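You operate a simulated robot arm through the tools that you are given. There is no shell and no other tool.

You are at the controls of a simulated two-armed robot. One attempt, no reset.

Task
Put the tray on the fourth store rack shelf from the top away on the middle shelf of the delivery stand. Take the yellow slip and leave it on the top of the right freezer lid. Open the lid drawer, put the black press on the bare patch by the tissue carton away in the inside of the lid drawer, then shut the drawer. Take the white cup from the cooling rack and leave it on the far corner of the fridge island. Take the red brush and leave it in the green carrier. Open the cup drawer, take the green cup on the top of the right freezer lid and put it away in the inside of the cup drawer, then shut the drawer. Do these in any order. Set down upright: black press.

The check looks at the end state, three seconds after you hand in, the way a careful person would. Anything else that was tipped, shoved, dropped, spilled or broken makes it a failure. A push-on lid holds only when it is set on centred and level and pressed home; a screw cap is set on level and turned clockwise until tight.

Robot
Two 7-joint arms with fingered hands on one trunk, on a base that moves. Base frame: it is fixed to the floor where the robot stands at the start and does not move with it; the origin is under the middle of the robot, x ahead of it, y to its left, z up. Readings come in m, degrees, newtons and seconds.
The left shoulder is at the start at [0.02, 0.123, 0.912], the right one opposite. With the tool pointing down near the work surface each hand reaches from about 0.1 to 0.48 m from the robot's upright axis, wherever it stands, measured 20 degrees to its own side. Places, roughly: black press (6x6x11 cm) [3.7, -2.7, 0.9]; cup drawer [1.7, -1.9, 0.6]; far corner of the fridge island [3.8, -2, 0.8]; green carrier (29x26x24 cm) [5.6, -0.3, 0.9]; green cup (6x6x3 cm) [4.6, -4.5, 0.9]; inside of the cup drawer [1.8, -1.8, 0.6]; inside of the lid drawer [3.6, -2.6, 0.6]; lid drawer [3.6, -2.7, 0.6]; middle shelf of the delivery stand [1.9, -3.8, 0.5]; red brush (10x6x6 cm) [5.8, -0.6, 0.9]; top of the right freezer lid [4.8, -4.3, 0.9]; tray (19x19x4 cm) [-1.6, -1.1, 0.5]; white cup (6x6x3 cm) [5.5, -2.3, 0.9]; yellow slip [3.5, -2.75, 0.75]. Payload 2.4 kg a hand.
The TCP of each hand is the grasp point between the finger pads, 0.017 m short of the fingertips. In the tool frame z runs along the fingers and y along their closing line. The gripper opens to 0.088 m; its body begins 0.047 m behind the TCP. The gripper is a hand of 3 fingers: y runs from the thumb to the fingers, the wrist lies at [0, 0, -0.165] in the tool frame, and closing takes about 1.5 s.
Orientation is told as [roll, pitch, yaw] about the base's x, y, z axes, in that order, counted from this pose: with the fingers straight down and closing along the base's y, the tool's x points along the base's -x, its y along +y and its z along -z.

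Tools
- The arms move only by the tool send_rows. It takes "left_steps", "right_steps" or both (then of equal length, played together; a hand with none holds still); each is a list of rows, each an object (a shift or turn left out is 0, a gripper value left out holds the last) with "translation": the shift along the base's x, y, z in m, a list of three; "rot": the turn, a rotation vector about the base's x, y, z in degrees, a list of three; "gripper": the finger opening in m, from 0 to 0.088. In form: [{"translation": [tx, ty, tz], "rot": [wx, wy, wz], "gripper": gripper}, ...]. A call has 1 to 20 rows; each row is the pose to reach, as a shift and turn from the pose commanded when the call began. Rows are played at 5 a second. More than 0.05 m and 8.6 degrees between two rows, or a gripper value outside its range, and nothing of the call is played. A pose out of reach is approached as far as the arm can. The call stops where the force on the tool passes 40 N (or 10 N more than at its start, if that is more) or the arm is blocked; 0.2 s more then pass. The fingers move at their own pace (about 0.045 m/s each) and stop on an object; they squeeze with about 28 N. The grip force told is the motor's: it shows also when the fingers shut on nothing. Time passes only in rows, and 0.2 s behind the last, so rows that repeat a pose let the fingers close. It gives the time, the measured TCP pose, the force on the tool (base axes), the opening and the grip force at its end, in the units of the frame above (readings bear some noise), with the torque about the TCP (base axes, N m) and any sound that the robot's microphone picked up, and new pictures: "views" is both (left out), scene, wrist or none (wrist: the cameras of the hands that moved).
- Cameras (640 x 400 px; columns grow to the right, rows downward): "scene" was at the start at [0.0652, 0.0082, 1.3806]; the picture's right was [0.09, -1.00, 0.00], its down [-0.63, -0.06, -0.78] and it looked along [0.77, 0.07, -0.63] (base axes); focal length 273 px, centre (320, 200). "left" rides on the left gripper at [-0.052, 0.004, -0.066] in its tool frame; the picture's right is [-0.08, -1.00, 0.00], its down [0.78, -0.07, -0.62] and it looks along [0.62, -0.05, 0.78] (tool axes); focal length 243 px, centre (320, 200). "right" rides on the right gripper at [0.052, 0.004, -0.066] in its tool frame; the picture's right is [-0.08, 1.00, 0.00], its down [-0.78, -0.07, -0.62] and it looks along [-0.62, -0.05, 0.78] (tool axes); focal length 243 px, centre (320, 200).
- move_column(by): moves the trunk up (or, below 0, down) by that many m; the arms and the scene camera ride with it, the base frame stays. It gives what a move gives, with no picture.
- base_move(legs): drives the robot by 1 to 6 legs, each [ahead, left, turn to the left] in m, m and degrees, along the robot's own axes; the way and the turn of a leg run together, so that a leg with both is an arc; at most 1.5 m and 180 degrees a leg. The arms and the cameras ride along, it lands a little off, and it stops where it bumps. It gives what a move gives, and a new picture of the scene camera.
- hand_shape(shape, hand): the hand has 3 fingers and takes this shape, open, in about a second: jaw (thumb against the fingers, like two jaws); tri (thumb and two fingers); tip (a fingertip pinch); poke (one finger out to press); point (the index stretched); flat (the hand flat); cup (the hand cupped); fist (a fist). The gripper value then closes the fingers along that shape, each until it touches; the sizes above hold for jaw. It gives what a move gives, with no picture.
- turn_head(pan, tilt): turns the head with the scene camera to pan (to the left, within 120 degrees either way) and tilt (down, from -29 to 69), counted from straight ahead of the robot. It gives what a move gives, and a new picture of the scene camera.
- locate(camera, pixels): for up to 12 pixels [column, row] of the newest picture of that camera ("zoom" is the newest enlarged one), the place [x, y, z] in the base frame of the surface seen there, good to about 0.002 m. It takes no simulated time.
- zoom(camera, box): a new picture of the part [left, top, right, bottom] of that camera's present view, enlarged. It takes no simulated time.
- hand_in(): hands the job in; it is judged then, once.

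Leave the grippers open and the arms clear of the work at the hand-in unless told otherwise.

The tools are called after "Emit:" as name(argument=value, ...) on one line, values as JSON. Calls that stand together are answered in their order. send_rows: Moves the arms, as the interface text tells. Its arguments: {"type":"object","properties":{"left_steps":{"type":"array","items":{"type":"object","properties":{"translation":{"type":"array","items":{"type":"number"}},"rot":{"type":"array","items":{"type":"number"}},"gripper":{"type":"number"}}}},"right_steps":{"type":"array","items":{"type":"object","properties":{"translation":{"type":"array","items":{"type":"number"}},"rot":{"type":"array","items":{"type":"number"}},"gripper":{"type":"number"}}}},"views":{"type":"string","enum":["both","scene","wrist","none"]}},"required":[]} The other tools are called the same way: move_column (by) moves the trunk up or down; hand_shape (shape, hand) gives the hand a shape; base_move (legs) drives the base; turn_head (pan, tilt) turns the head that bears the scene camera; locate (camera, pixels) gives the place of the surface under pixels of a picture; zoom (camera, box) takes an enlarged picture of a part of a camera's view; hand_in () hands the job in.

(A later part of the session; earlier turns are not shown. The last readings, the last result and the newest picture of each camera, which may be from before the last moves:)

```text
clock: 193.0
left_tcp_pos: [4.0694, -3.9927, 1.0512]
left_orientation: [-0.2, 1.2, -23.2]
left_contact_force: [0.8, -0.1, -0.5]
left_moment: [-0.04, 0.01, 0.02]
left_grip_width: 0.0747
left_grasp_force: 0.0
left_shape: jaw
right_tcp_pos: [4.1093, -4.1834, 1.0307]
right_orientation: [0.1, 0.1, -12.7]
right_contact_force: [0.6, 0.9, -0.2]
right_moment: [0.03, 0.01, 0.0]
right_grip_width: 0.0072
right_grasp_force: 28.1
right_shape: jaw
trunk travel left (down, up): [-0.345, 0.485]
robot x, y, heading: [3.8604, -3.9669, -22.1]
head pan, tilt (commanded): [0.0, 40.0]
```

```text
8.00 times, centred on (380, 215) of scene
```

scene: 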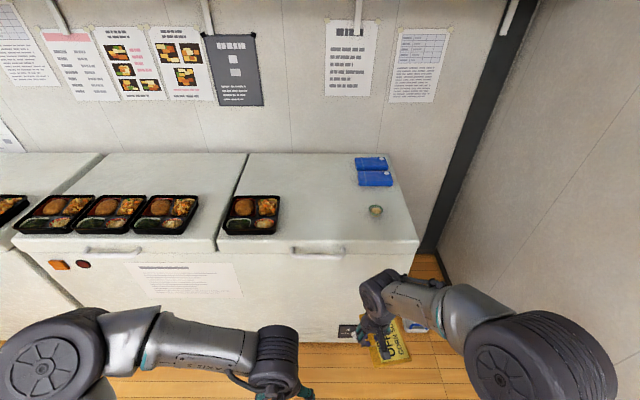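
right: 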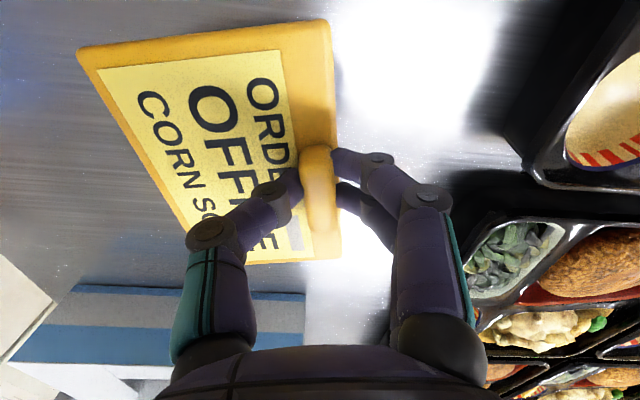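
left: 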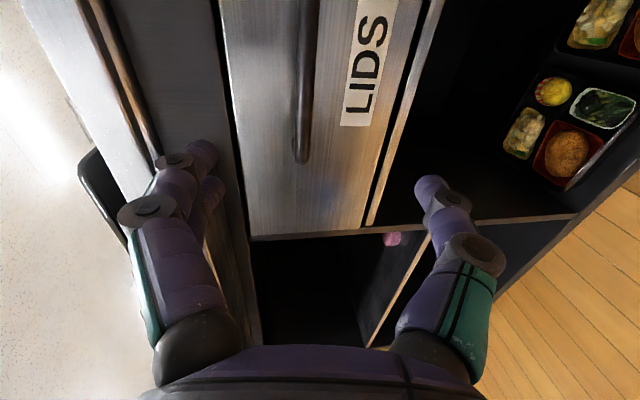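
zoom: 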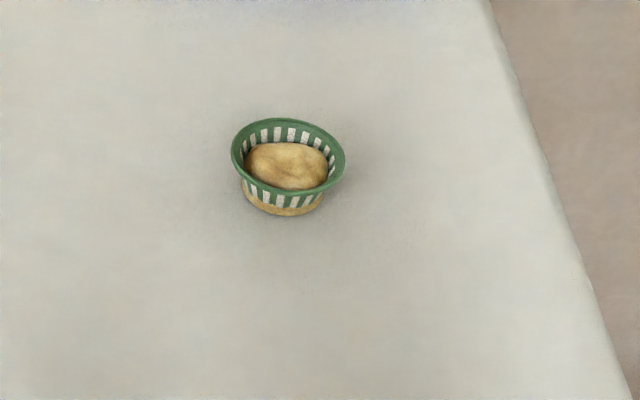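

The lid surface is at z≈0.881. The path ahead is clear at hand height; I'll move 0.38 m ahead.

Emit:
base_move(legs=[[0.38, 0, 0]])

Emit:
turn_head(pan=0, tilt=55)

```text
clock: 195.4
left_tcp_pos: [4.4248, -4.1382, 1.0506]
left_orientation: [-0.2, 1.1, -23.6]
left_contact_force: [0.1, -0.2, -0.3]
left_moment: [0.01, 0.0, -0.02]
left_grip_width: 0.0747
left_grasp_force: 0.1
left_shape: jaw
right_tcp_pos: [4.4644, -4.3295, 1.0303]
right_orientation: [0.2, 0.0, -13.0]
right_contact_force: [-0.2, 0.0, -0.5]
right_moment: [0.03, 0.01, -0.02]
right_grip_width: 0.0073
right_grasp_force: 28.2
right_shape: jaw
trunk travel left (down, up): [-0.345, 0.485]
robot x, y, heading: [4.2163, -4.1136, -22.6]
head pan, tilt (commanded): [0.0, 40.0]
```

scene: 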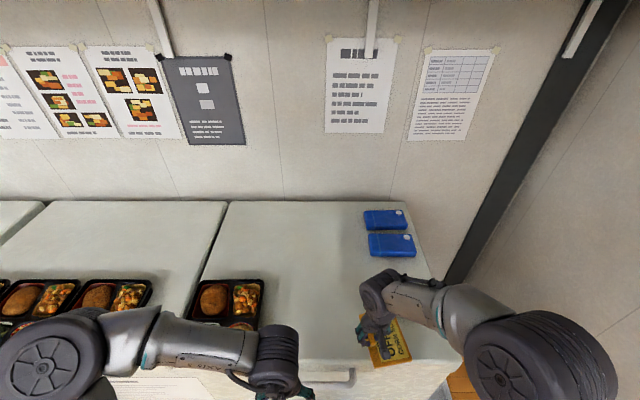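

```text
clock: 196.2
left_tcp_pos: [4.4242, -4.1385, 1.0511]
left_orientation: [0.0, 1.2, -23.6]
left_contact_force: [0.6, -0.5, -0.6]
left_moment: [0.01, 0.0, 0.04]
left_grip_width: 0.0746
left_grasp_force: 0.0
left_shape: jaw
right_tcp_pos: [4.4631, -4.33, 1.0309]
right_orientation: [0.0, -0.1, -13.0]
right_contact_force: [0.6, 0.6, 0.4]
right_moment: [-0.02, -0.02, 0.03]
right_grip_width: 0.0072
right_grasp_force: 28.1
right_shape: jaw
trunk travel left (down, up): [-0.345, 0.485]
robot x, y, heading: [4.2109, -4.1141, -22.4]
head pan, tilt (commanded): [0.0, 55.0]
```

scene: 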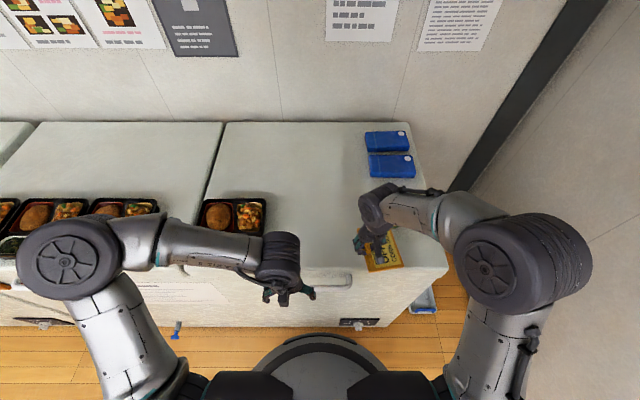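

I'll swing the left hand a bit aside, and move the slip over the free area of the lid, squaring it with the lid.

Emit:
send_rows(left_steps=[{"translation": [0.01, 0.025, 0]}, {"translation": [0.015, 0.055, 0]}, {"translation": [0.015, 0.055, 0]}, {"translation": [0.015, 0.055, 0]}, {"translation": [0.015, 0.055, 0]}, {"translation": [0.015, 0.055, 0]}], right_steps=[{"translation": [0.037, 0.002, 0], "rot": [0, 0, -3]}, {"translation": [0.075, 0.004, 0], "rot": [0, 0, -6]}, {"translation": [0.112, 0.006, 0], "rot": [0, 0, -9.4]}, {"translation": [0.1496, 0.0079, -0.01], "rot": [0, 0, -9.4]}, {"translation": [0.1496, 0.0079, -0.05], "rot": [0, 0, -9.4]}, {"translation": [0.1496, 0.0079, -0.09], "rot": [0, 0, -9.4]}], views="both")

```text
clock: 197.6
left_tcp_pos: [4.4411, -4.0833, 1.0521]
left_orientation: [-0.1, 1.3, -23.6]
left_contact_force: [0.1, -0.3, -0.2]
left_moment: [-0.02, 0.0, -0.01]
left_grip_width: 0.0748
left_grasp_force: 0.1
left_shape: jaw
right_tcp_pos: [4.614, -4.3219, 0.9405]
right_orientation: [0.2, 0.2, -22.4]
right_contact_force: [0.1, 0.4, -0.4]
right_moment: [0.03, 0.05, 0.01]
right_grip_width: 0.0071
right_grasp_force: 28.2
right_shape: jaw
trunk travel left (down, up): [-0.345, 0.485]
robot x, y, heading: [4.2152, -4.1136, -22.3]
head pan, tilt (commanded): [0.0, 55.0]
```

scene: 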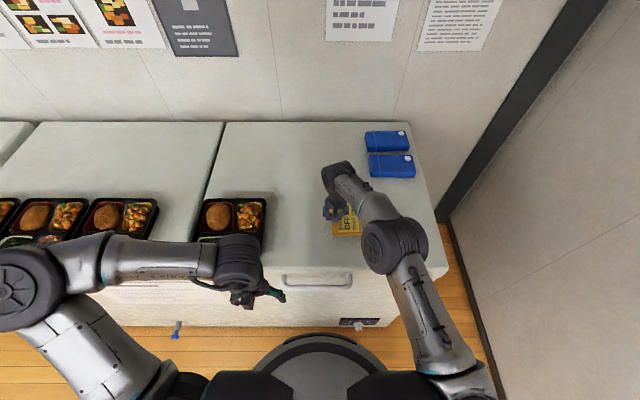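
right: 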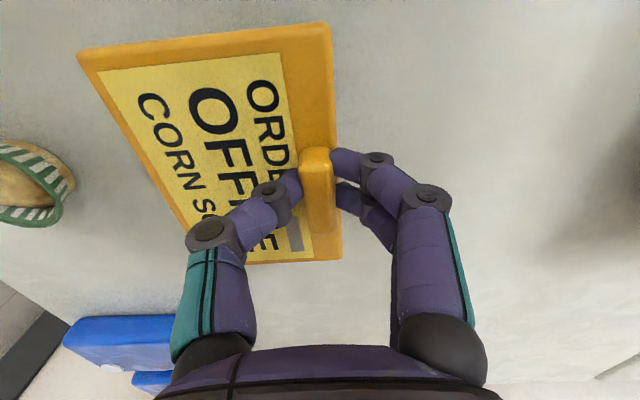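
left: 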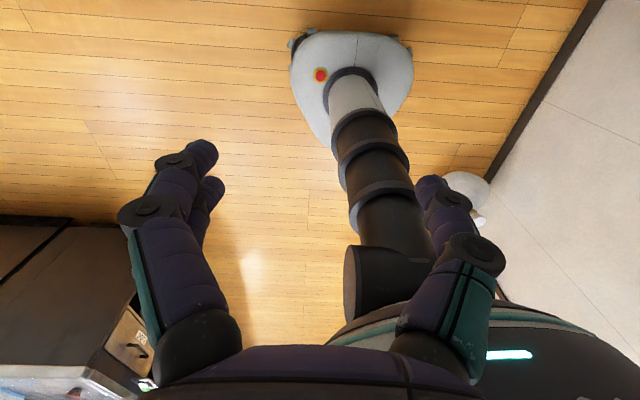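

The slip is level above the lid. I'll lower about 2.5 cm, then feel for contact.

Emit:
send_rows(right_steps=[{"translation": [0, 0, -0.012]}, {"translation": [0, 0, -0.022]}, {"translation": [0, 0, -0.025]}], views="none")

```text
clock: 198.4
left_tcp_pos: [4.4405, -4.0828, 1.0518]
left_orientation: [-0.1, 1.2, -23.7]
left_contact_force: [-0.5, -0.7, 0.1]
left_moment: [-0.01, 0.0, 0.02]
left_grip_width: 0.0748
left_grasp_force: 0.1
left_shape: jaw
right_tcp_pos: [4.6116, -4.3226, 0.9162]
right_orientation: [0.1, -0.1, -22.4]
right_contact_force: [0.3, -0.7, -0.4]
right_moment: [-0.01, -0.02, 0.02]
right_grip_width: 0.0071
right_grasp_force: 28.0
right_shape: jaw
trunk travel left (down, up): [-0.345, 0.485]
robot x, y, heading: [4.2162, -4.1145, -22.4]
head pan, tilt (commanded): [0.0, 55.0]
```

Emit:
send_rows(right_steps=[{"translation": [0, 0, -0.002]}, {"translation": [0, 0, -0.004]}, {"translation": [0, 0, -0.004]}], views="wrist")

Emit:
locate(camera="right", pixels=[[90, 55], [70, 50], [325, 30], [335, 20], [200, 60], [160, 20], [320, 250], [330, 270]])

```text
clock: 199.2
left_tcp_pos: [4.4402, -4.0831, 1.0537]
left_orientation: [-0.1, 1.1, -23.6]
left_contact_force: [0.0, -0.3, -0.5]
left_moment: [-0.01, 0.02, 0.01]
left_grip_width: 0.0751
left_grasp_force: 0.0
left_shape: jaw
right_tcp_pos: [4.6127, -4.3221, 0.9112]
right_orientation: [0.1, 0.0, -22.3]
right_contact_force: [0.1, -0.2, -1.3]
right_moment: [0.0, 0.01, 0.03]
right_grip_width: 0.0071
right_grasp_force: 27.9
right_shape: jaw
trunk travel left (down, up): [-0.345, 0.485]
robot x, y, heading: [4.2178, -4.1139, -22.2]
head pan, tilt (commanded): [0.0, 55.0]
```

right: 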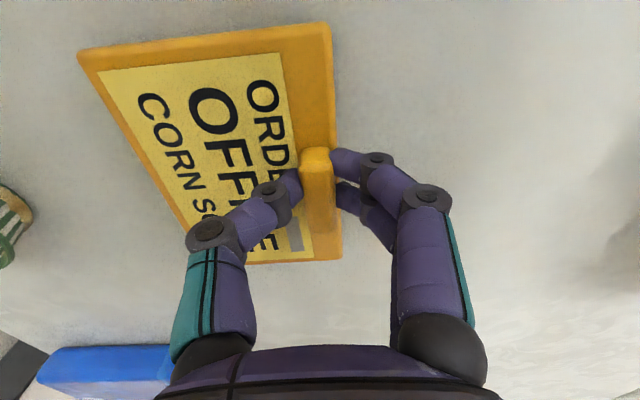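

```text
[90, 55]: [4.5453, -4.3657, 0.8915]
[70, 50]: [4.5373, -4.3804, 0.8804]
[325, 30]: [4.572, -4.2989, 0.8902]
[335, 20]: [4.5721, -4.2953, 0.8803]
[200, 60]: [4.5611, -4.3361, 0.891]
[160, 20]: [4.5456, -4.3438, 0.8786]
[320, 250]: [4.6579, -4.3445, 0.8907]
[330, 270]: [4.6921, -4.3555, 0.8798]
```

The board top is at 0.891 over the lid at 0.880, so it's down. I'll lower 1 mm and open the fingers, then rise.

Emit:
send_rows(right_steps=[{"translation": [0, 0, -0.001]}, {"translation": [0, 0, -0.001], "gripper": 0.02}, {"translation": [0, 0, -0.001], "gripper": 0.035}, {"translation": [0, 0, -0.001], "gripper": 0.035}, {"translation": [0, 0, 0.02], "gripper": 0.035}, {"translation": [0, 0, 0.05]}, {"translation": [0, 0, 0.08]}], views="both")

```text
clock: 200.8
left_tcp_pos: [4.4411, -4.0832, 1.0522]
left_orientation: [-0.1, 1.2, -23.5]
left_contact_force: [0.1, -0.3, -0.9]
left_moment: [0.01, -0.01, 0.01]
left_grip_width: 0.0747
left_grasp_force: 0.1
left_shape: jaw
right_tcp_pos: [4.6134, -4.3217, 0.9923]
right_orientation: [0.1, 0.0, -22.4]
right_contact_force: [0.4, -0.6, 0.7]
right_moment: [-0.01, -0.02, 0.01]
right_grip_width: 0.0347
right_grasp_force: 0.0
right_shape: jaw
trunk travel left (down, up): [-0.345, 0.485]
robot x, y, heading: [4.2179, -4.1154, -22.5]
head pan, tilt (commanded): [0.0, 55.0]
```

scene: 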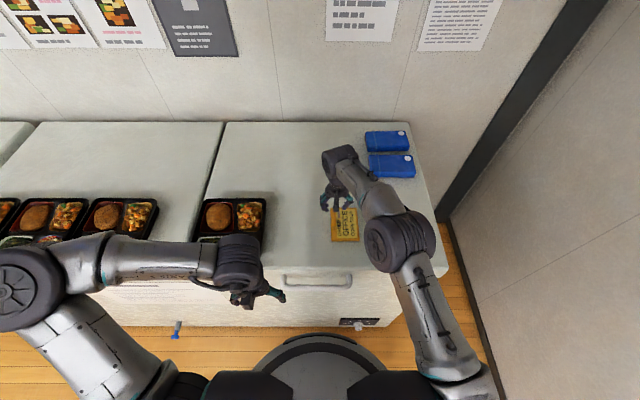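
right: 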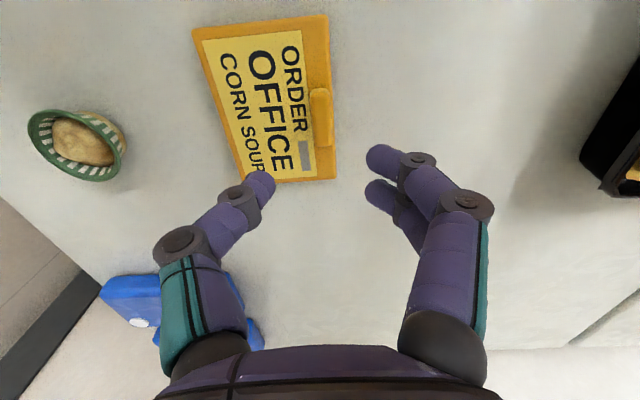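

The slip lies on the lid. Now the green cup, at about (75,145) in the right picture. I'll measure its rim.

Emit:
zoom(camera="right", box=[10, 90, 150, 200])

Emit:
locate(camera="zoom", pixels=[[85, 175], [130, 90], [360, 170], [340, 330], [440, 320], [230, 270], [430, 250], [250, 90], [460, 200], [150, 60]])

```text
3.64 times, centred on (80, 145) of right
```

zoom: 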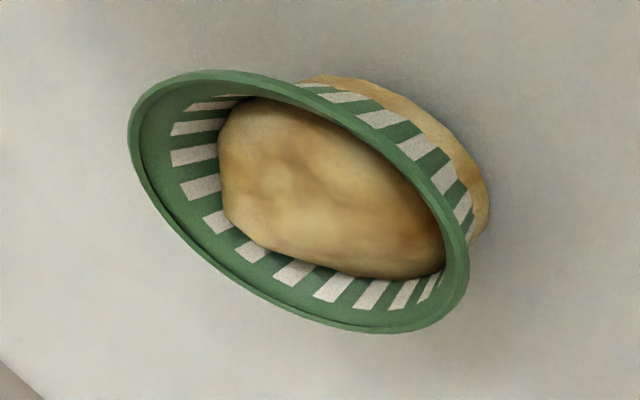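

```text
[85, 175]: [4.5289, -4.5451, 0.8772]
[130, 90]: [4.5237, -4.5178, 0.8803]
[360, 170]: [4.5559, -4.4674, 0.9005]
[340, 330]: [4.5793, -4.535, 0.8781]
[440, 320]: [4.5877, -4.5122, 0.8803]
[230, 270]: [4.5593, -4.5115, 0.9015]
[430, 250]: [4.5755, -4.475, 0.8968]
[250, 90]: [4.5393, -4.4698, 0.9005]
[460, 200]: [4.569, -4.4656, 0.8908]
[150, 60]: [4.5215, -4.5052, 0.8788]
```

Emit:
locate(camera="zoom", pixels=[[135, 130], [140, 165], [180, 85], [240, 82], [330, 112], [400, 165], [450, 230], [460, 270], [430, 315], [370, 325], [300, 305], [220, 250]])

```text
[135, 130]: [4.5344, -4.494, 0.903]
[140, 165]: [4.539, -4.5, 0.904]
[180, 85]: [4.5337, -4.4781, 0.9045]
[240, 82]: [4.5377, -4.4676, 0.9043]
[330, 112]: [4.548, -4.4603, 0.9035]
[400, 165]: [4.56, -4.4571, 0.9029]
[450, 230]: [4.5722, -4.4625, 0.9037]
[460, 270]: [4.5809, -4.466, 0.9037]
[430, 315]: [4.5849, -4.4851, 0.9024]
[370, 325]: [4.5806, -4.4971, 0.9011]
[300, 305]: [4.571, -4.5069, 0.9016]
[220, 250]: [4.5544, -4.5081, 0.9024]
```

The cup's rim is a circle centred at about (4.559,-4.483), radius 2.6 cm, z 0.903. I'll open to 0.08, move above it, and look.

Emit:
send_rows(right_steps=[{"translation": [-0.012, -0.035, 0], "gripper": 0.08}, {"translation": [-0.024, -0.07, 0]}, {"translation": [-0.037, -0.108, 0]}, {"translation": [-0.046, -0.135, 0]}, {"translation": [-0.0544, -0.1609, 0]}, {"translation": [-0.0544, -0.1609, -0.035]}], views="wrist")

```text
clock: 202.2
left_tcp_pos: [4.4411, -4.0827, 1.0525]
left_orientation: [0.0, 1.2, -23.6]
left_contact_force: [0.2, 0.2, -0.1]
left_moment: [-0.01, -0.02, 0.01]
left_grip_width: 0.075
left_grasp_force: 0.1
left_shape: jaw
right_tcp_pos: [4.5589, -4.484, 0.9585]
right_orientation: [0.2, 0.0, -22.5]
right_contact_force: [-0.3, 0.2, 1.1]
right_moment: [0.03, -0.02, 0.04]
right_grip_width: 0.0798
right_grasp_force: 0.1
right_shape: jaw
trunk travel left (down, up): [-0.345, 0.485]
robot x, y, heading: [4.2164, -4.114, -22.4]
head pan, tilt (commanded): [0.0, 55.0]
```

right: 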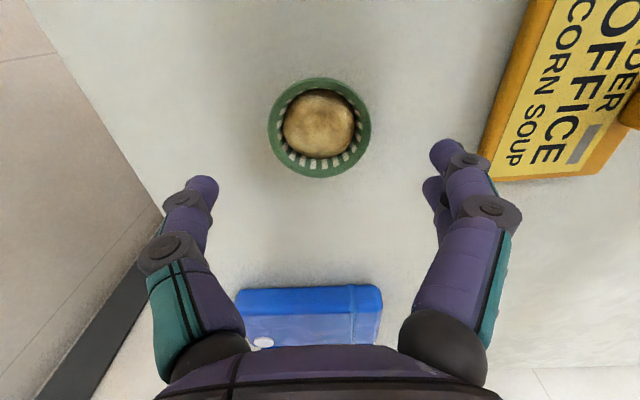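

Centred. I'll descend to z≈0.902 and close on the cup.

Emit:
send_rows(right_steps=[{"translation": [0, 0.001, -0.025]}, {"translation": [0, 0.001, -0.045]}, {"translation": [0, 0.001, -0.056]}, {"translation": [0, 0.001, -0.056], "gripper": 0.06}, {"translation": [0, 0.001, -0.056], "gripper": 0.05}, {"translation": [0, 0.001, -0.056], "gripper": 0.04}, {"translation": [0, 0.001, -0.056], "gripper": 0.04}, {"translation": [0, 0.001, -0.056], "gripper": 0.04}], views="wrist")

```text
clock: 204.0
left_tcp_pos: [4.4396, -4.0823, 1.0517]
left_orientation: [-0.1, 1.3, -23.5]
left_contact_force: [0.0, 0.4, -0.2]
left_moment: [-0.03, 0.0, -0.01]
left_grip_width: 0.075
left_grasp_force: 0.1
left_shape: jaw
right_tcp_pos: [4.5587, -4.481, 0.9022]
right_orientation: [0.0, 0.0, -22.4]
right_contact_force: [-0.3, 0.2, 0.2]
right_moment: [0.01, -0.01, -0.01]
right_grip_width: 0.0417
right_grasp_force: 0.1
right_shape: jaw
trunk travel left (down, up): [-0.345, 0.485]
robot x, y, heading: [4.215, -4.1149, -22.4]
head pan, tilt (commanded): [0.0, 55.0]
```

right: 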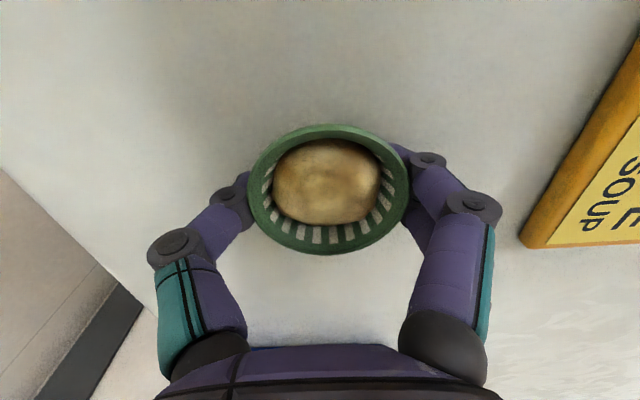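

Emit:
send_rows(right_steps=[{"gripper": 0.03}, {"gripper": 0.02}, {"gripper": 0.01}, {"gripper": 0.01}, {"gripper": 0.01}], views="wrist")

```text
clock: 205.2
left_tcp_pos: [4.4413, -4.0831, 1.052]
left_orientation: [-0.1, 1.2, -23.6]
left_contact_force: [-0.2, -0.4, 0.2]
left_moment: [0.02, -0.04, 0.0]
left_grip_width: 0.075
left_grasp_force: 0.1
left_shape: jaw
right_tcp_pos: [4.5584, -4.4811, 0.9007]
right_orientation: [0.1, 0.0, -22.3]
right_contact_force: [0.1, -0.4, 0.3]
right_moment: [0.02, -0.01, 0.05]
right_grip_width: 0.0302
right_grasp_force: 27.4
right_shape: jaw
trunk travel left (down, up): [-0.345, 0.485]
robot x, y, heading: [4.2157, -4.1164, -22.4]
head pan, tilt (commanded): [0.0, 55.0]
```

right: 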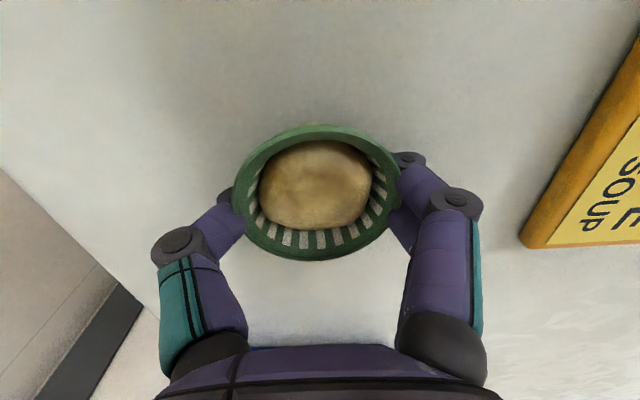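

Held at width 0.030 with 27 N. I'll lift 4 cm and check that the cup is level.

Emit:
send_rows(right_steps=[{"translation": [0, 0, 0.012]}, {"translation": [0, 0, 0.025]}, {"translation": [0, 0, 0.04]}], views="both")

Emit:
locate(camera="right", pixels=[[250, 215], [320, 257], [392, 170], [320, 132], [260, 150], [380, 235], [320, 190]])

```text
clock: 206.0
left_tcp_pos: [4.4408, -4.0834, 1.053]
left_orientation: [-0.1, 1.2, -23.6]
left_contact_force: [-0.2, 0.0, -0.3]
left_moment: [-0.03, -0.01, 0.0]
left_grip_width: 0.0744
left_grasp_force: 0.0
left_shape: jaw
right_tcp_pos: [4.5583, -4.482, 0.9392]
right_orientation: [0.2, 0.0, -22.4]
right_contact_force: [0.1, -0.3, 0.2]
right_moment: [-0.01, 0.01, -0.01]
right_grip_width: 0.0301
right_grasp_force: 27.9
right_shape: jaw
trunk travel left (down, up): [-0.345, 0.485]
robot x, y, heading: [4.2163, -4.114, -22.4]
head pan, tilt (commanded): [0.0, 55.0]
```

scene: 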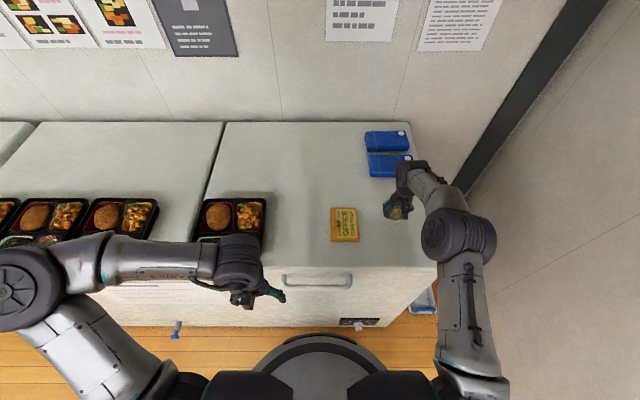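
right: 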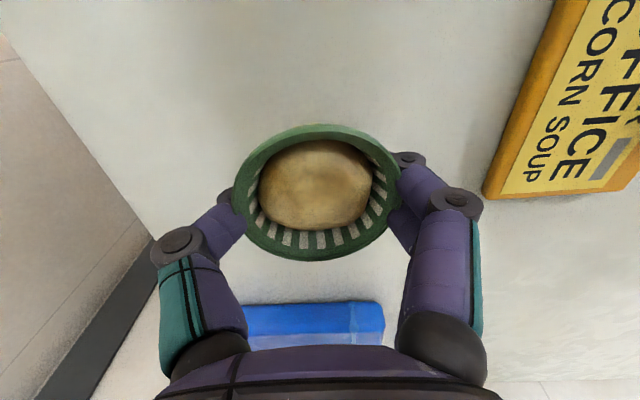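

```text
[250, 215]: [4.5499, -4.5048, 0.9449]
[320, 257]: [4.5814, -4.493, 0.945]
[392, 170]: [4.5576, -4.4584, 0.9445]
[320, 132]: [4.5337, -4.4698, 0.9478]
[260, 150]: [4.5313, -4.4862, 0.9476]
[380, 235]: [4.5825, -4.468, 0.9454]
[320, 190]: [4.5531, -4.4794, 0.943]
```

The rim is level (z 0.945 all round). I'll raise the cup, draw it in toward the body and back away from the freezer.

Emit:
send_rows(right_steps=[{"translation": [0, 0, 0.04]}, {"translation": [0, 0, 0.09]}, {"translation": [-0.03, 0.012, 0.1]}, {"translation": [-0.06, 0.025, 0.1]}, {"translation": [-0.09, 0.037, 0.1]}, {"translation": [-0.12, 0.05, 0.1]}], views="none")

Emit:
base_move(legs=[[-0.45, 0, 0], [-0.4, 0.3, 0]])

Emit:
zoom(camera="right", box=[0, 0, 640, 400])

```text
clock: 207.4
left_tcp_pos: [4.4404, -4.0827, 1.0524]
left_orientation: [0.0, 1.1, -23.6]
left_contact_force: [-0.2, 0.4, -0.5]
left_moment: [0.02, 0.02, -0.02]
left_grip_width: 0.075
left_grasp_force: 0.1
left_shape: jaw
right_tcp_pos: [4.4359, -4.4322, 1.0416]
right_orientation: [0.1, 0.0, -22.4]
right_contact_force: [0.5, 0.1, -0.6]
right_moment: [0.01, 0.01, 0.0]
right_grip_width: 0.0296
right_grasp_force: 28.0
right_shape: jaw
trunk travel left (down, up): [-0.345, 0.485]
robot x, y, heading: [4.2143, -4.1155, -22.4]
head pan, tilt (commanded): [0.0, 55.0]
```

```text
clock: 212.7
left_tcp_pos: [3.7632, -3.4785, 1.0522]
left_orientation: [0.0, 1.2, -23.4]
left_contact_force: [0.8, -0.6, 1.1]
left_moment: [0.0, 0.0, -0.02]
left_grip_width: 0.0748
left_grasp_force: 0.0
left_shape: jaw
right_tcp_pos: [3.7622, -3.8282, 1.0416]
right_orientation: [0.2, 0.0, -22.2]
right_contact_force: [1.0, 1.0, -0.5]
right_moment: [-0.02, -0.01, 0.04]
right_grip_width: 0.0298
right_grasp_force: 28.6
right_shape: jaw
trunk travel left (down, up): [-0.345, 0.485]
robot x, y, heading: [3.5388, -3.5122, -22.3]
head pan, tilt (commanded): [0.0, 55.0]
```

scene: 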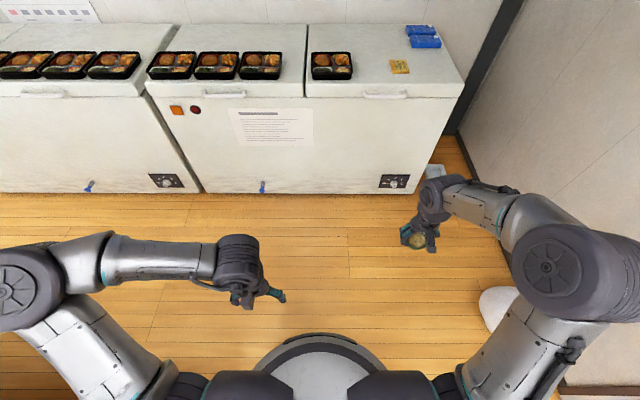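

```text
1.00 times, centred on (320, 200) of right (not enlarged: the box is as wide or as high as the picture)
```

zoom: 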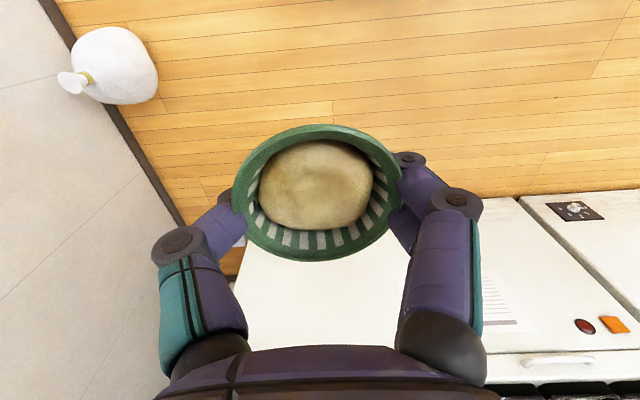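

The cup rides steadily. I'll back along the aisle to the cup drawer and turn to face it.

Emit:
base_move(legs=[[-1.17, 0.03, 0], [-1.17, 0.03, 0], [0, 0, 90]])

Emit:
turn_head(pan=0, tilt=40)

```text
clock: 228.0
left_tcp_pos: [1.359, -2.3728, 1.0527]
left_orientation: [-0.1, 1.1, 68.5]
left_contact_force: [0.9, 0.5, -0.3]
left_moment: [0.02, 0.05, -0.04]
left_grip_width: 0.0747
left_grasp_force: 0.0
left_shape: jaw
right_tcp_pos: [1.7082, -2.3638, 1.0422]
right_orientation: [0.1, 0.0, 69.7]
right_contact_force: [0.5, 0.0, -1.1]
right_moment: [-0.01, -0.01, -0.03]
right_grip_width: 0.0295
right_grasp_force: 28.3
right_shape: jaw
trunk travel left (down, up): [-0.345, 0.485]
robot x, y, heading: [1.3953, -2.595, 69.8]
head pan, tilt (commanded): [0.0, 55.0]
```

scene: 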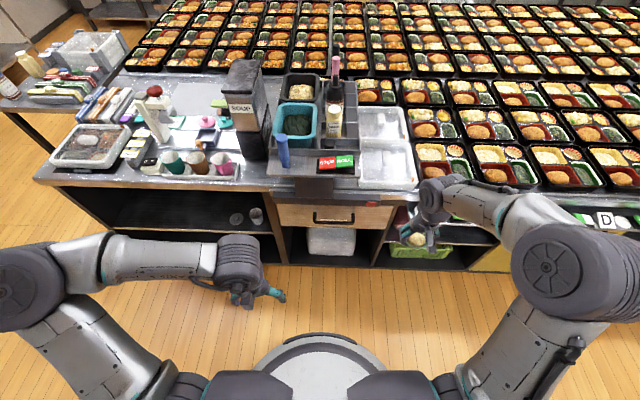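

```text
clock: 228.7
left_tcp_pos: [1.3593, -2.3737, 1.0536]
left_orientation: [0.0, 1.3, 68.5]
left_contact_force: [-0.6, 0.1, 0.2]
left_moment: [0.01, -0.02, 0.02]
left_grip_width: 0.0749
left_grasp_force: 0.0
left_shape: jaw
right_tcp_pos: [1.7078, -2.3625, 1.0427]
right_orientation: [0.1, 0.1, 69.7]
right_contact_force: [0.2, -0.5, -0.1]
right_moment: [0.01, 0.02, 0.02]
right_grip_width: 0.0295
right_grasp_force: 27.7
right_shape: jaw
trunk travel left (down, up): [-0.345, 0.485]
robot x, y, heading: [1.3982, -2.5949, 69.7]
head pan, tilt (commanded): [0.0, 40.0]
```

scene: 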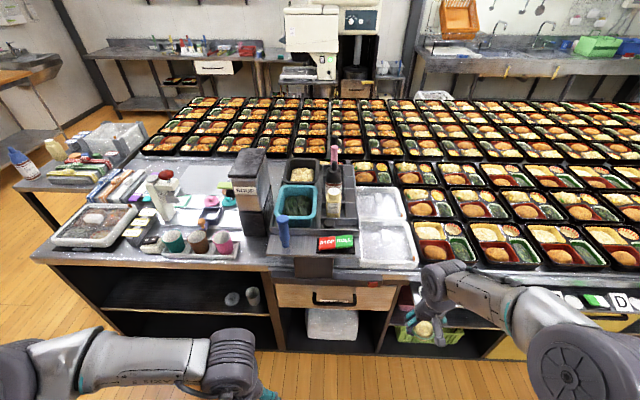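

The drawer with a bar handle is at about (333,297). I'll straighten the base, lower the trunk and zoom in on it.

Emit:
base_move(legs=[[0, 0, -2]])

Emit:
move_column(by=-0.25)

Emit:
turn_head(pan=-5, tilt=45)

Emit:
zoom(camera="scene", box=[240, 180, 440, 320])

```text
clock: 229.5
left_tcp_pos: [1.3677, -2.3713, 1.0525]
left_orientation: [-0.1, 1.2, 66.4]
left_contact_force: [-0.1, -0.1, -0.3]
left_moment: [0.01, -0.03, 0.01]
left_grip_width: 0.075
left_grasp_force: 0.0
left_shape: jaw
right_tcp_pos: [1.7163, -2.3734, 1.0412]
right_orientation: [0.1, -0.1, 67.7]
right_contact_force: [0.5, 0.5, 0.2]
right_moment: [-0.01, 0.03, 0.0]
right_grip_width: 0.0294
right_grasp_force: 27.7
right_shape: jaw
trunk travel left (down, up): [-0.345, 0.485]
robot x, y, heading: [1.4039, -2.5991, 67.5]
head pan, tilt (commanded): [0.0, 40.0]
```

scene: 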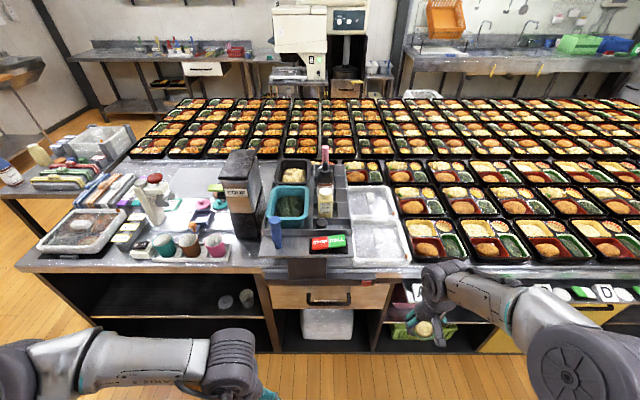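

```text
clock: 232.1
left_tcp_pos: [1.367, -2.3712, 0.8023]
left_orientation: [-0.1, 1.1, 66.5]
left_contact_force: [-0.1, -1.0, 0.5]
left_moment: [0.01, 0.0, -0.01]
left_grip_width: 0.0748
left_grasp_force: 0.0
left_shape: jaw
right_tcp_pos: [1.7148, -2.3741, 0.7906]
right_orientation: [0.1, 0.2, 67.7]
right_contact_force: [0.1, 0.0, 0.0]
right_moment: [0.01, -0.02, -0.02]
right_grip_width: 0.0296
right_grasp_force: 28.3
right_shape: jaw
trunk travel left (down, up): [-0.095, 0.735]
robot x, y, heading: [1.4016, -2.5961, 67.6]
head pan, tilt (commanded): [0.0, 40.0]
```

```text
clock: 232.8
left_tcp_pos: [1.366, -2.3716, 0.8029]
left_orientation: [-0.2, 1.2, 66.5]
left_contact_force: [-0.2, 0.5, 0.3]
left_moment: [-0.01, 0.01, 0.0]
left_grip_width: 0.0748
left_grasp_force: 0.2
left_shape: jaw
right_tcp_pos: [1.716, -2.3739, 0.7916]
right_orientation: [0.0, -0.1, 67.7]
right_contact_force: [-1.1, -1.0, 0.4]
right_moment: [-0.03, 0.01, 0.0]
right_grip_width: 0.0294
right_grasp_force: 28.7
right_shape: jaw
trunk travel left (down, up): [-0.095, 0.735]
robot x, y, heading: [1.3978, -2.5946, 67.7]
head pan, tilt (commanded): [-5.0, 45.0]
```

scene: 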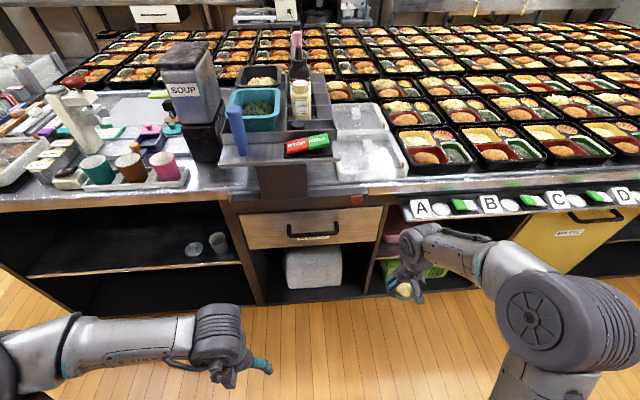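

```text
2.86 times, centred on (340, 250) of scene
```

zoom: 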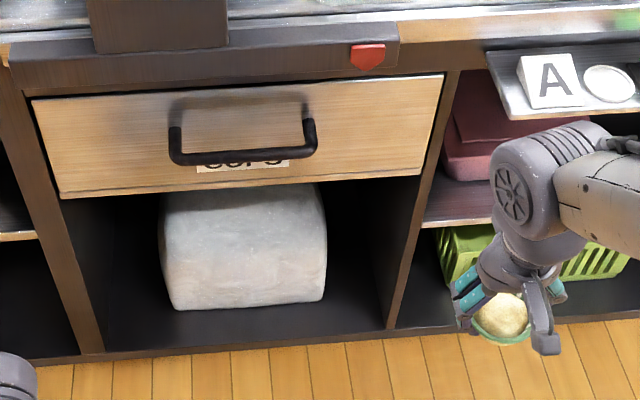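

Emit:
locate(camera="zoom", pixels=[[175, 150], [240, 157], [310, 135], [308, 150], [240, 110], [100, 130], [400, 110], [240, 80], [200, 60], [370, 55], [240, 190], [150, 25]])

```text
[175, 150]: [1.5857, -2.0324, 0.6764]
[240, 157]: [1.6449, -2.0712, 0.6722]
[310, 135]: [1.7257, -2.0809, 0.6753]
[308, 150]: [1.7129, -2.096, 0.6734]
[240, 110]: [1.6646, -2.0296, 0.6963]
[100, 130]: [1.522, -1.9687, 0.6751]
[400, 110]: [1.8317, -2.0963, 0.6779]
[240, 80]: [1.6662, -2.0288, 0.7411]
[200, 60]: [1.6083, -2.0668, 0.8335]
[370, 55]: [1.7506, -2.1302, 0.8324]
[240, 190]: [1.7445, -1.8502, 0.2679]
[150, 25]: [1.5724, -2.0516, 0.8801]
```

The handle bar is centred at about (1.650,-2.070,0.673), face top 0.74, with an overhang at z≥0.80. I'll shift 3 cm ahead and 5 cm right, then turn the left hand to the same forward-pointing pose as before.

Emit:
base_move(legs=[[0.03, -0.05, 0]])

Emit:
send_rows(left_steps=[{"translation": [0, 0, -0.01], "rot": [0, 0, -8.2], "gripper": 0.06}, {"translation": [0, 0, -0.02], "rot": [0, 0, -16.4]}, {"translation": [0, 0, -0.03], "rot": [0, 0, -24.6]}, {"translation": [0, 0, -0.04], "rot": [0, 0, -32.8]}, {"translation": [0, 0, -0.05], "rot": [0, 0, -41]}, {"translation": [0, 0, -0.06], "rot": [0, 0, -49.2]}, {"translation": [0, 0, -0.07], "rot": [0, 0, -57.4]}, {"translation": [0, 0, -0.075], "rot": [0, 0, -65.6]}, {"translation": [0, 0, -0.075], "rot": [0, 0, -73.8]}, {"translation": [0, 0, -0.075], "rot": [0, 0, -82]}, {"translation": [0, 0, -0.075], "rot": [0, 0, -88.7]}], views="none")

Emit:
send_rows(left_steps=[{"rot": [7.4, -3.05, 0]}, {"rot": [14.8, -6.1, 0]}, {"rot": [22.2, -9.15, 0]}, {"rot": [29.6, -12.2, 0]}, {"rot": [37, -15.25, 0]}, {"rot": [44.4, -18.3, 0]}, {"rot": [51.8, -21.35, 0]}, {"rot": [59.2, -24.4, 0]}, {"rot": [66.6, -27.45, 0]}, {"rot": [74, -30.5, 0]}], views="both")

```text
clock: 233.7
left_tcp_pos: [1.4257, -2.3628, 0.8029]
left_orientation: [-0.1, 1.4, 66.5]
left_contact_force: [0.1, 0.4, -1.0]
left_moment: [0.0, 0.01, 0.0]
left_grip_width: 0.0746
left_grasp_force: 0.0
left_shape: jaw
right_tcp_pos: [1.7743, -2.3647, 0.7914]
right_orientation: [0.1, 0.0, 67.9]
right_contact_force: [0.1, 0.1, -0.4]
right_moment: [-0.02, 0.01, -0.02]
right_grip_width: 0.0294
right_grasp_force: 28.2
right_shape: jaw
trunk travel left (down, up): [-0.095, 0.735]
robot x, y, heading: [1.4595, -2.5897, 67.7]
head pan, tilt (commanded): [-5.0, 45.0]
```

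scene: 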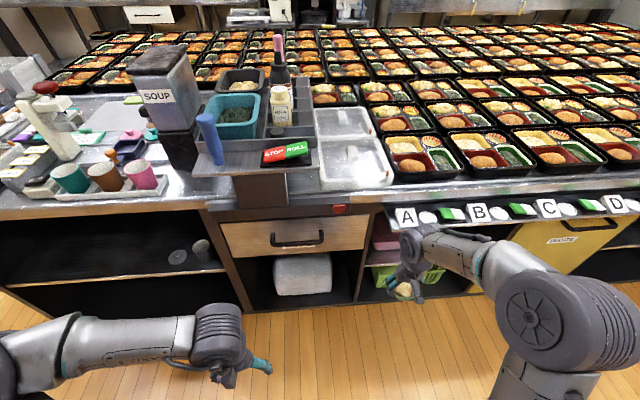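

```text
clock: 236.1
left_tcp_pos: [1.4278, -2.3611, 0.728]
left_orientation: [-0.2, 1.2, -22.2]
left_contact_force: [0.2, -0.3, 0.3]
left_moment: [-0.01, 0.01, -0.05]
left_grip_width: 0.0604
left_grasp_force: 0.1
left_shape: jaw
right_tcp_pos: [1.7741, -2.3661, 0.7916]
right_orientation: [0.1, 0.0, 67.7]
right_contact_force: [0.1, -0.1, 0.1]
right_moment: [-0.01, 0.0, -0.03]
right_grip_width: 0.0293
right_grasp_force: 27.5
right_shape: jaw
trunk travel left (down, up): [-0.095, 0.735]
robot x, y, heading: [1.4595, -2.5857, 67.8]
head pan, tilt (commanded): [-5.0, 45.0]
```

```text
clock: 237.8
left_tcp_pos: [1.5269, -2.3262, 0.6861]
left_orientation: [63.2, -4.1, -14.7]
left_contact_force: [0.3, -0.3, -0.1]
left_moment: [-0.01, -0.01, 0.03]
left_grip_width: 0.0602
left_grasp_force: 0.0
left_shape: jaw
left hand out of reach, approached as far as the arm can: row 1, 2, 3, 4, 5, 6, 7, 8
right_tcp_pos: [1.7739, -2.3664, 0.7912]
right_orientation: [0.1, 0.2, 67.6]
right_contact_force: [0.0, 0.3, -0.2]
right_moment: [-0.03, 0.02, 0.0]
right_grip_width: 0.0293
right_grasp_force: 28.3
right_shape: jaw
trunk travel left (down, up): [-0.095, 0.735]
robot x, y, heading: [1.4595, -2.5908, 67.6]
head pan, tilt (commanded): [-5.0, 45.0]
stopped in row 8 (left hand): the arm was blocked; the commanded pose is now the measured one
```

scene: 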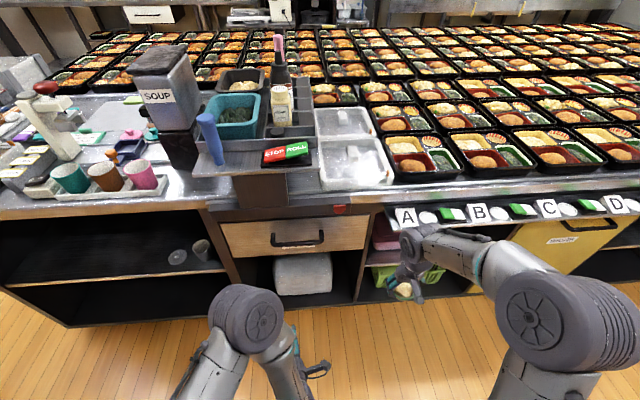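
left: 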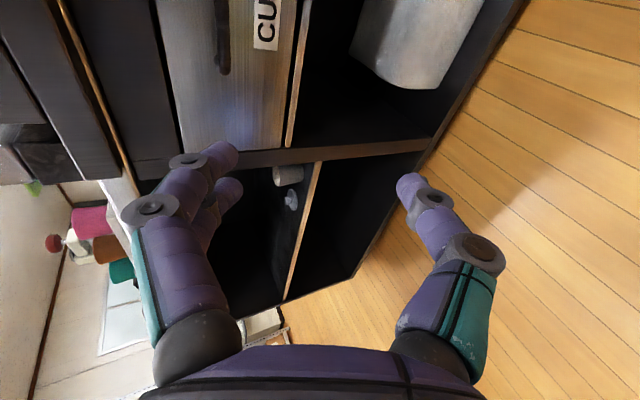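

The left arm folded too near the body. I'll move it ahead 8 cm while finishing the turn.

Emit:
send_rows(left_steps=[{"translation": [0.01, 0.025, 0]}, {"translation": [0.02, 0.05, 0], "rot": [4.3, -0.3, -1.5]}, {"translation": [0.03, 0.074, 0], "rot": [8.6, -0.6, -3.1]}, {"translation": [0.03, 0.074, 0], "rot": [13, -1.0, -4.6]}, {"translation": [0.03, 0.074, 0], "rot": [17.3, -1.3, -6.2]}], views="both")

```text
clock: 239.0
left_tcp_pos: [1.5588, -2.2544, 0.6867]
left_orientation: [80.0, 0.1, -21.6]
left_contact_force: [0.0, 1.1, 0.4]
left_moment: [0.02, -0.01, 0.01]
left_grip_width: 0.0603
left_grasp_force: 0.1
left_shape: jaw
right_tcp_pos: [1.7743, -2.3657, 0.7912]
right_orientation: [0.1, -0.1, 67.7]
right_contact_force: [-0.2, 0.5, -0.8]
right_moment: [0.02, 0.06, -0.02]
right_grip_width: 0.029
right_grasp_force: 28.2
right_shape: jaw
trunk travel left (down, up): [-0.095, 0.735]
robot x, y, heading: [1.4582, -2.5836, 67.8]
head pan, tilt (commanded): [-5.0, 45.0]
```

scene: 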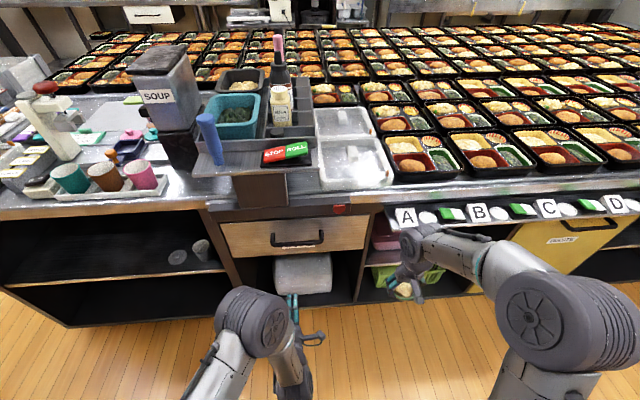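
left: 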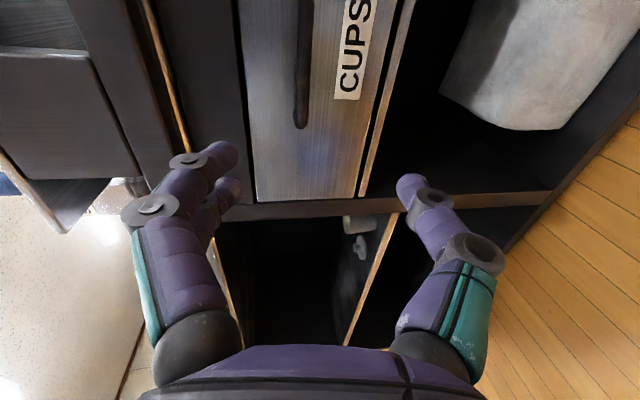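

Good pose. I'll advance onto the handle bar.

Emit:
send_rows(left_steps=[{"translation": [0.027, 0.038, -0.008]}, {"translation": [0.046, 0.075, -0.0137]}, {"translation": [0.061, 0.111, -0.0137]}, {"translation": [0.076, 0.148, -0.0137]}, {"translation": [0.0912, 0.1844, -0.0137]}], views="wrist")

```text
clock: 240.2
left_tcp_pos: [1.6488, -2.0714, 0.6726]
left_orientation: [80.0, 0.2, -21.6]
left_contact_force: [-0.2, -0.3, 0.7]
left_moment: [-0.03, -0.01, 0.02]
left_grip_width: 0.0601
left_grasp_force: 0.2
left_shape: jaw
right_tcp_pos: [1.7744, -2.3658, 0.792]
right_orientation: [0.1, 0.0, 67.8]
right_contact_force: [-0.9, -0.8, 0.3]
right_moment: [0.03, 0.02, 0.03]
right_grip_width: 0.0294
right_grasp_force: 27.7
right_shape: jaw
trunk travel left (down, up): [-0.095, 0.735]
robot x, y, heading: [1.4588, -2.5875, 67.7]
head pan, tilt (commanded): [-5.0, 45.0]
```

left: 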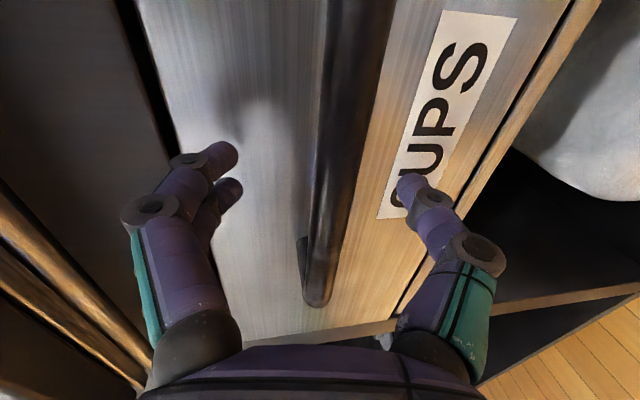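

The bar is between the fingers and thumb, with the CUPS label beside it. I'll close and pull it open 0.16 m first.

Emit:
send_rows(left_steps=[{"gripper": 0.03}, {"gripper": 0.01}, {"gripper": 0.005}, {"gripper": 0.005}, {"gripper": 0.005}, {"gripper": 0.005}, {"translation": [-0.0076, -0.0185, 0]}, {"translation": [-0.0152, -0.037, 0]}, {"translation": [-0.023, -0.0555, 0]}, {"translation": [-0.0305, -0.074, 0]}, {"translation": [-0.038, -0.0925, 0]}, {"translation": [-0.0457, -0.111, 0]}, {"translation": [-0.0533, -0.1295, 0]}, {"translation": [-0.061, -0.148, 0]}], views="both")

```text
clock: 243.2
left_tcp_pos: [1.5879, -2.2194, 0.6744]
left_orientation: [80.0, 0.2, -21.5]
left_contact_force: [-0.1, -0.6, 0.1]
left_moment: [0.03, 0.0, 0.0]
left_grip_width: 0.005
left_grasp_force: 0.0
left_shape: jaw
right_tcp_pos: [1.7742, -2.366, 0.7909]
right_orientation: [0.0, -0.1, 67.7]
right_contact_force: [1.2, 0.1, 1.3]
right_moment: [-0.05, 0.02, -0.01]
right_grip_width: 0.0294
right_grasp_force: 28.2
right_shape: jaw
trunk travel left (down, up): [-0.095, 0.735]
robot x, y, heading: [1.4557, -2.5902, 67.4]
head pan, tilt (commanded): [-5.0, 45.0]
```

scene: 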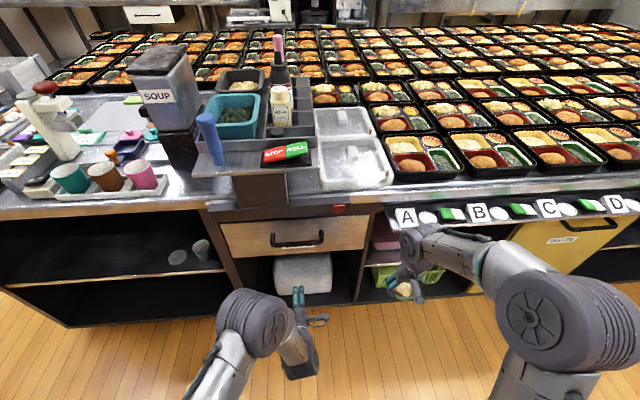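
left: 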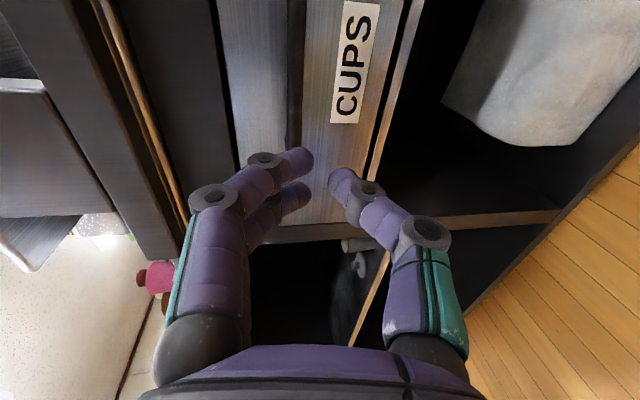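

The fingers slipped off the bar; the drawer is still shut. I'll go back in 1.2 cm deeper and close fully this time.

Emit:
send_rows(left_steps=[{"gripper": 0.06}, {"gripper": 0.06}, {"translation": [0.015, 0.036, -0.001]}, {"translation": [0.03, 0.072, -0.001]}, {"translation": [0.045, 0.108, -0.001]}, {"translation": [0.06, 0.144, -0.001]}, {"translation": [0.0667, 0.1605, -0.001]}, {"translation": [0.0667, 0.1605, -0.001], "gripper": 0.03}, {"translation": [0.0667, 0.1605, -0.001], "gripper": 0.0}, {"translation": [0.0667, 0.1605, -0.001], "gripper": 0.0}, {"translation": [0.0667, 0.1605, -0.001], "gripper": 0.0}, {"translation": [0.0667, 0.1605, -0.001], "gripper": 0.0}, {"translation": [0.0667, 0.1605, -0.001], "gripper": 0.0}], views="wrist")

```text
clock: 246.0
left_tcp_pos: [1.6557, -2.0576, 0.6704]
left_orientation: [79.7, 0.1, -21.6]
left_contact_force: [0.9, 4.5, -13.0]
left_moment: [0.16, -0.07, 0.01]
left_grip_width: 0.0
left_grasp_force: 28.1
left_shape: jaw
right_tcp_pos: [1.7756, -2.3646, 0.7904]
right_orientation: [0.1, 0.0, 67.7]
right_contact_force: [0.3, 0.3, -0.4]
right_moment: [0.01, -0.01, -0.04]
right_grip_width: 0.0292
right_grasp_force: 28.1
right_shape: jaw
trunk travel left (down, up): [-0.095, 0.735]
robot x, y, heading: [1.4584, -2.5889, 67.8]
head pan, tilt (commanded): [-5.0, 45.0]
```

left: 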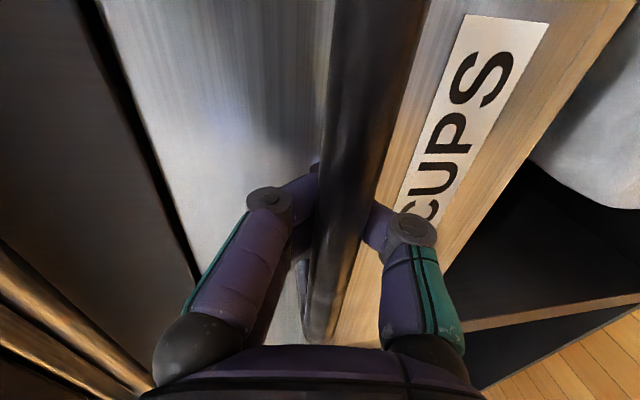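

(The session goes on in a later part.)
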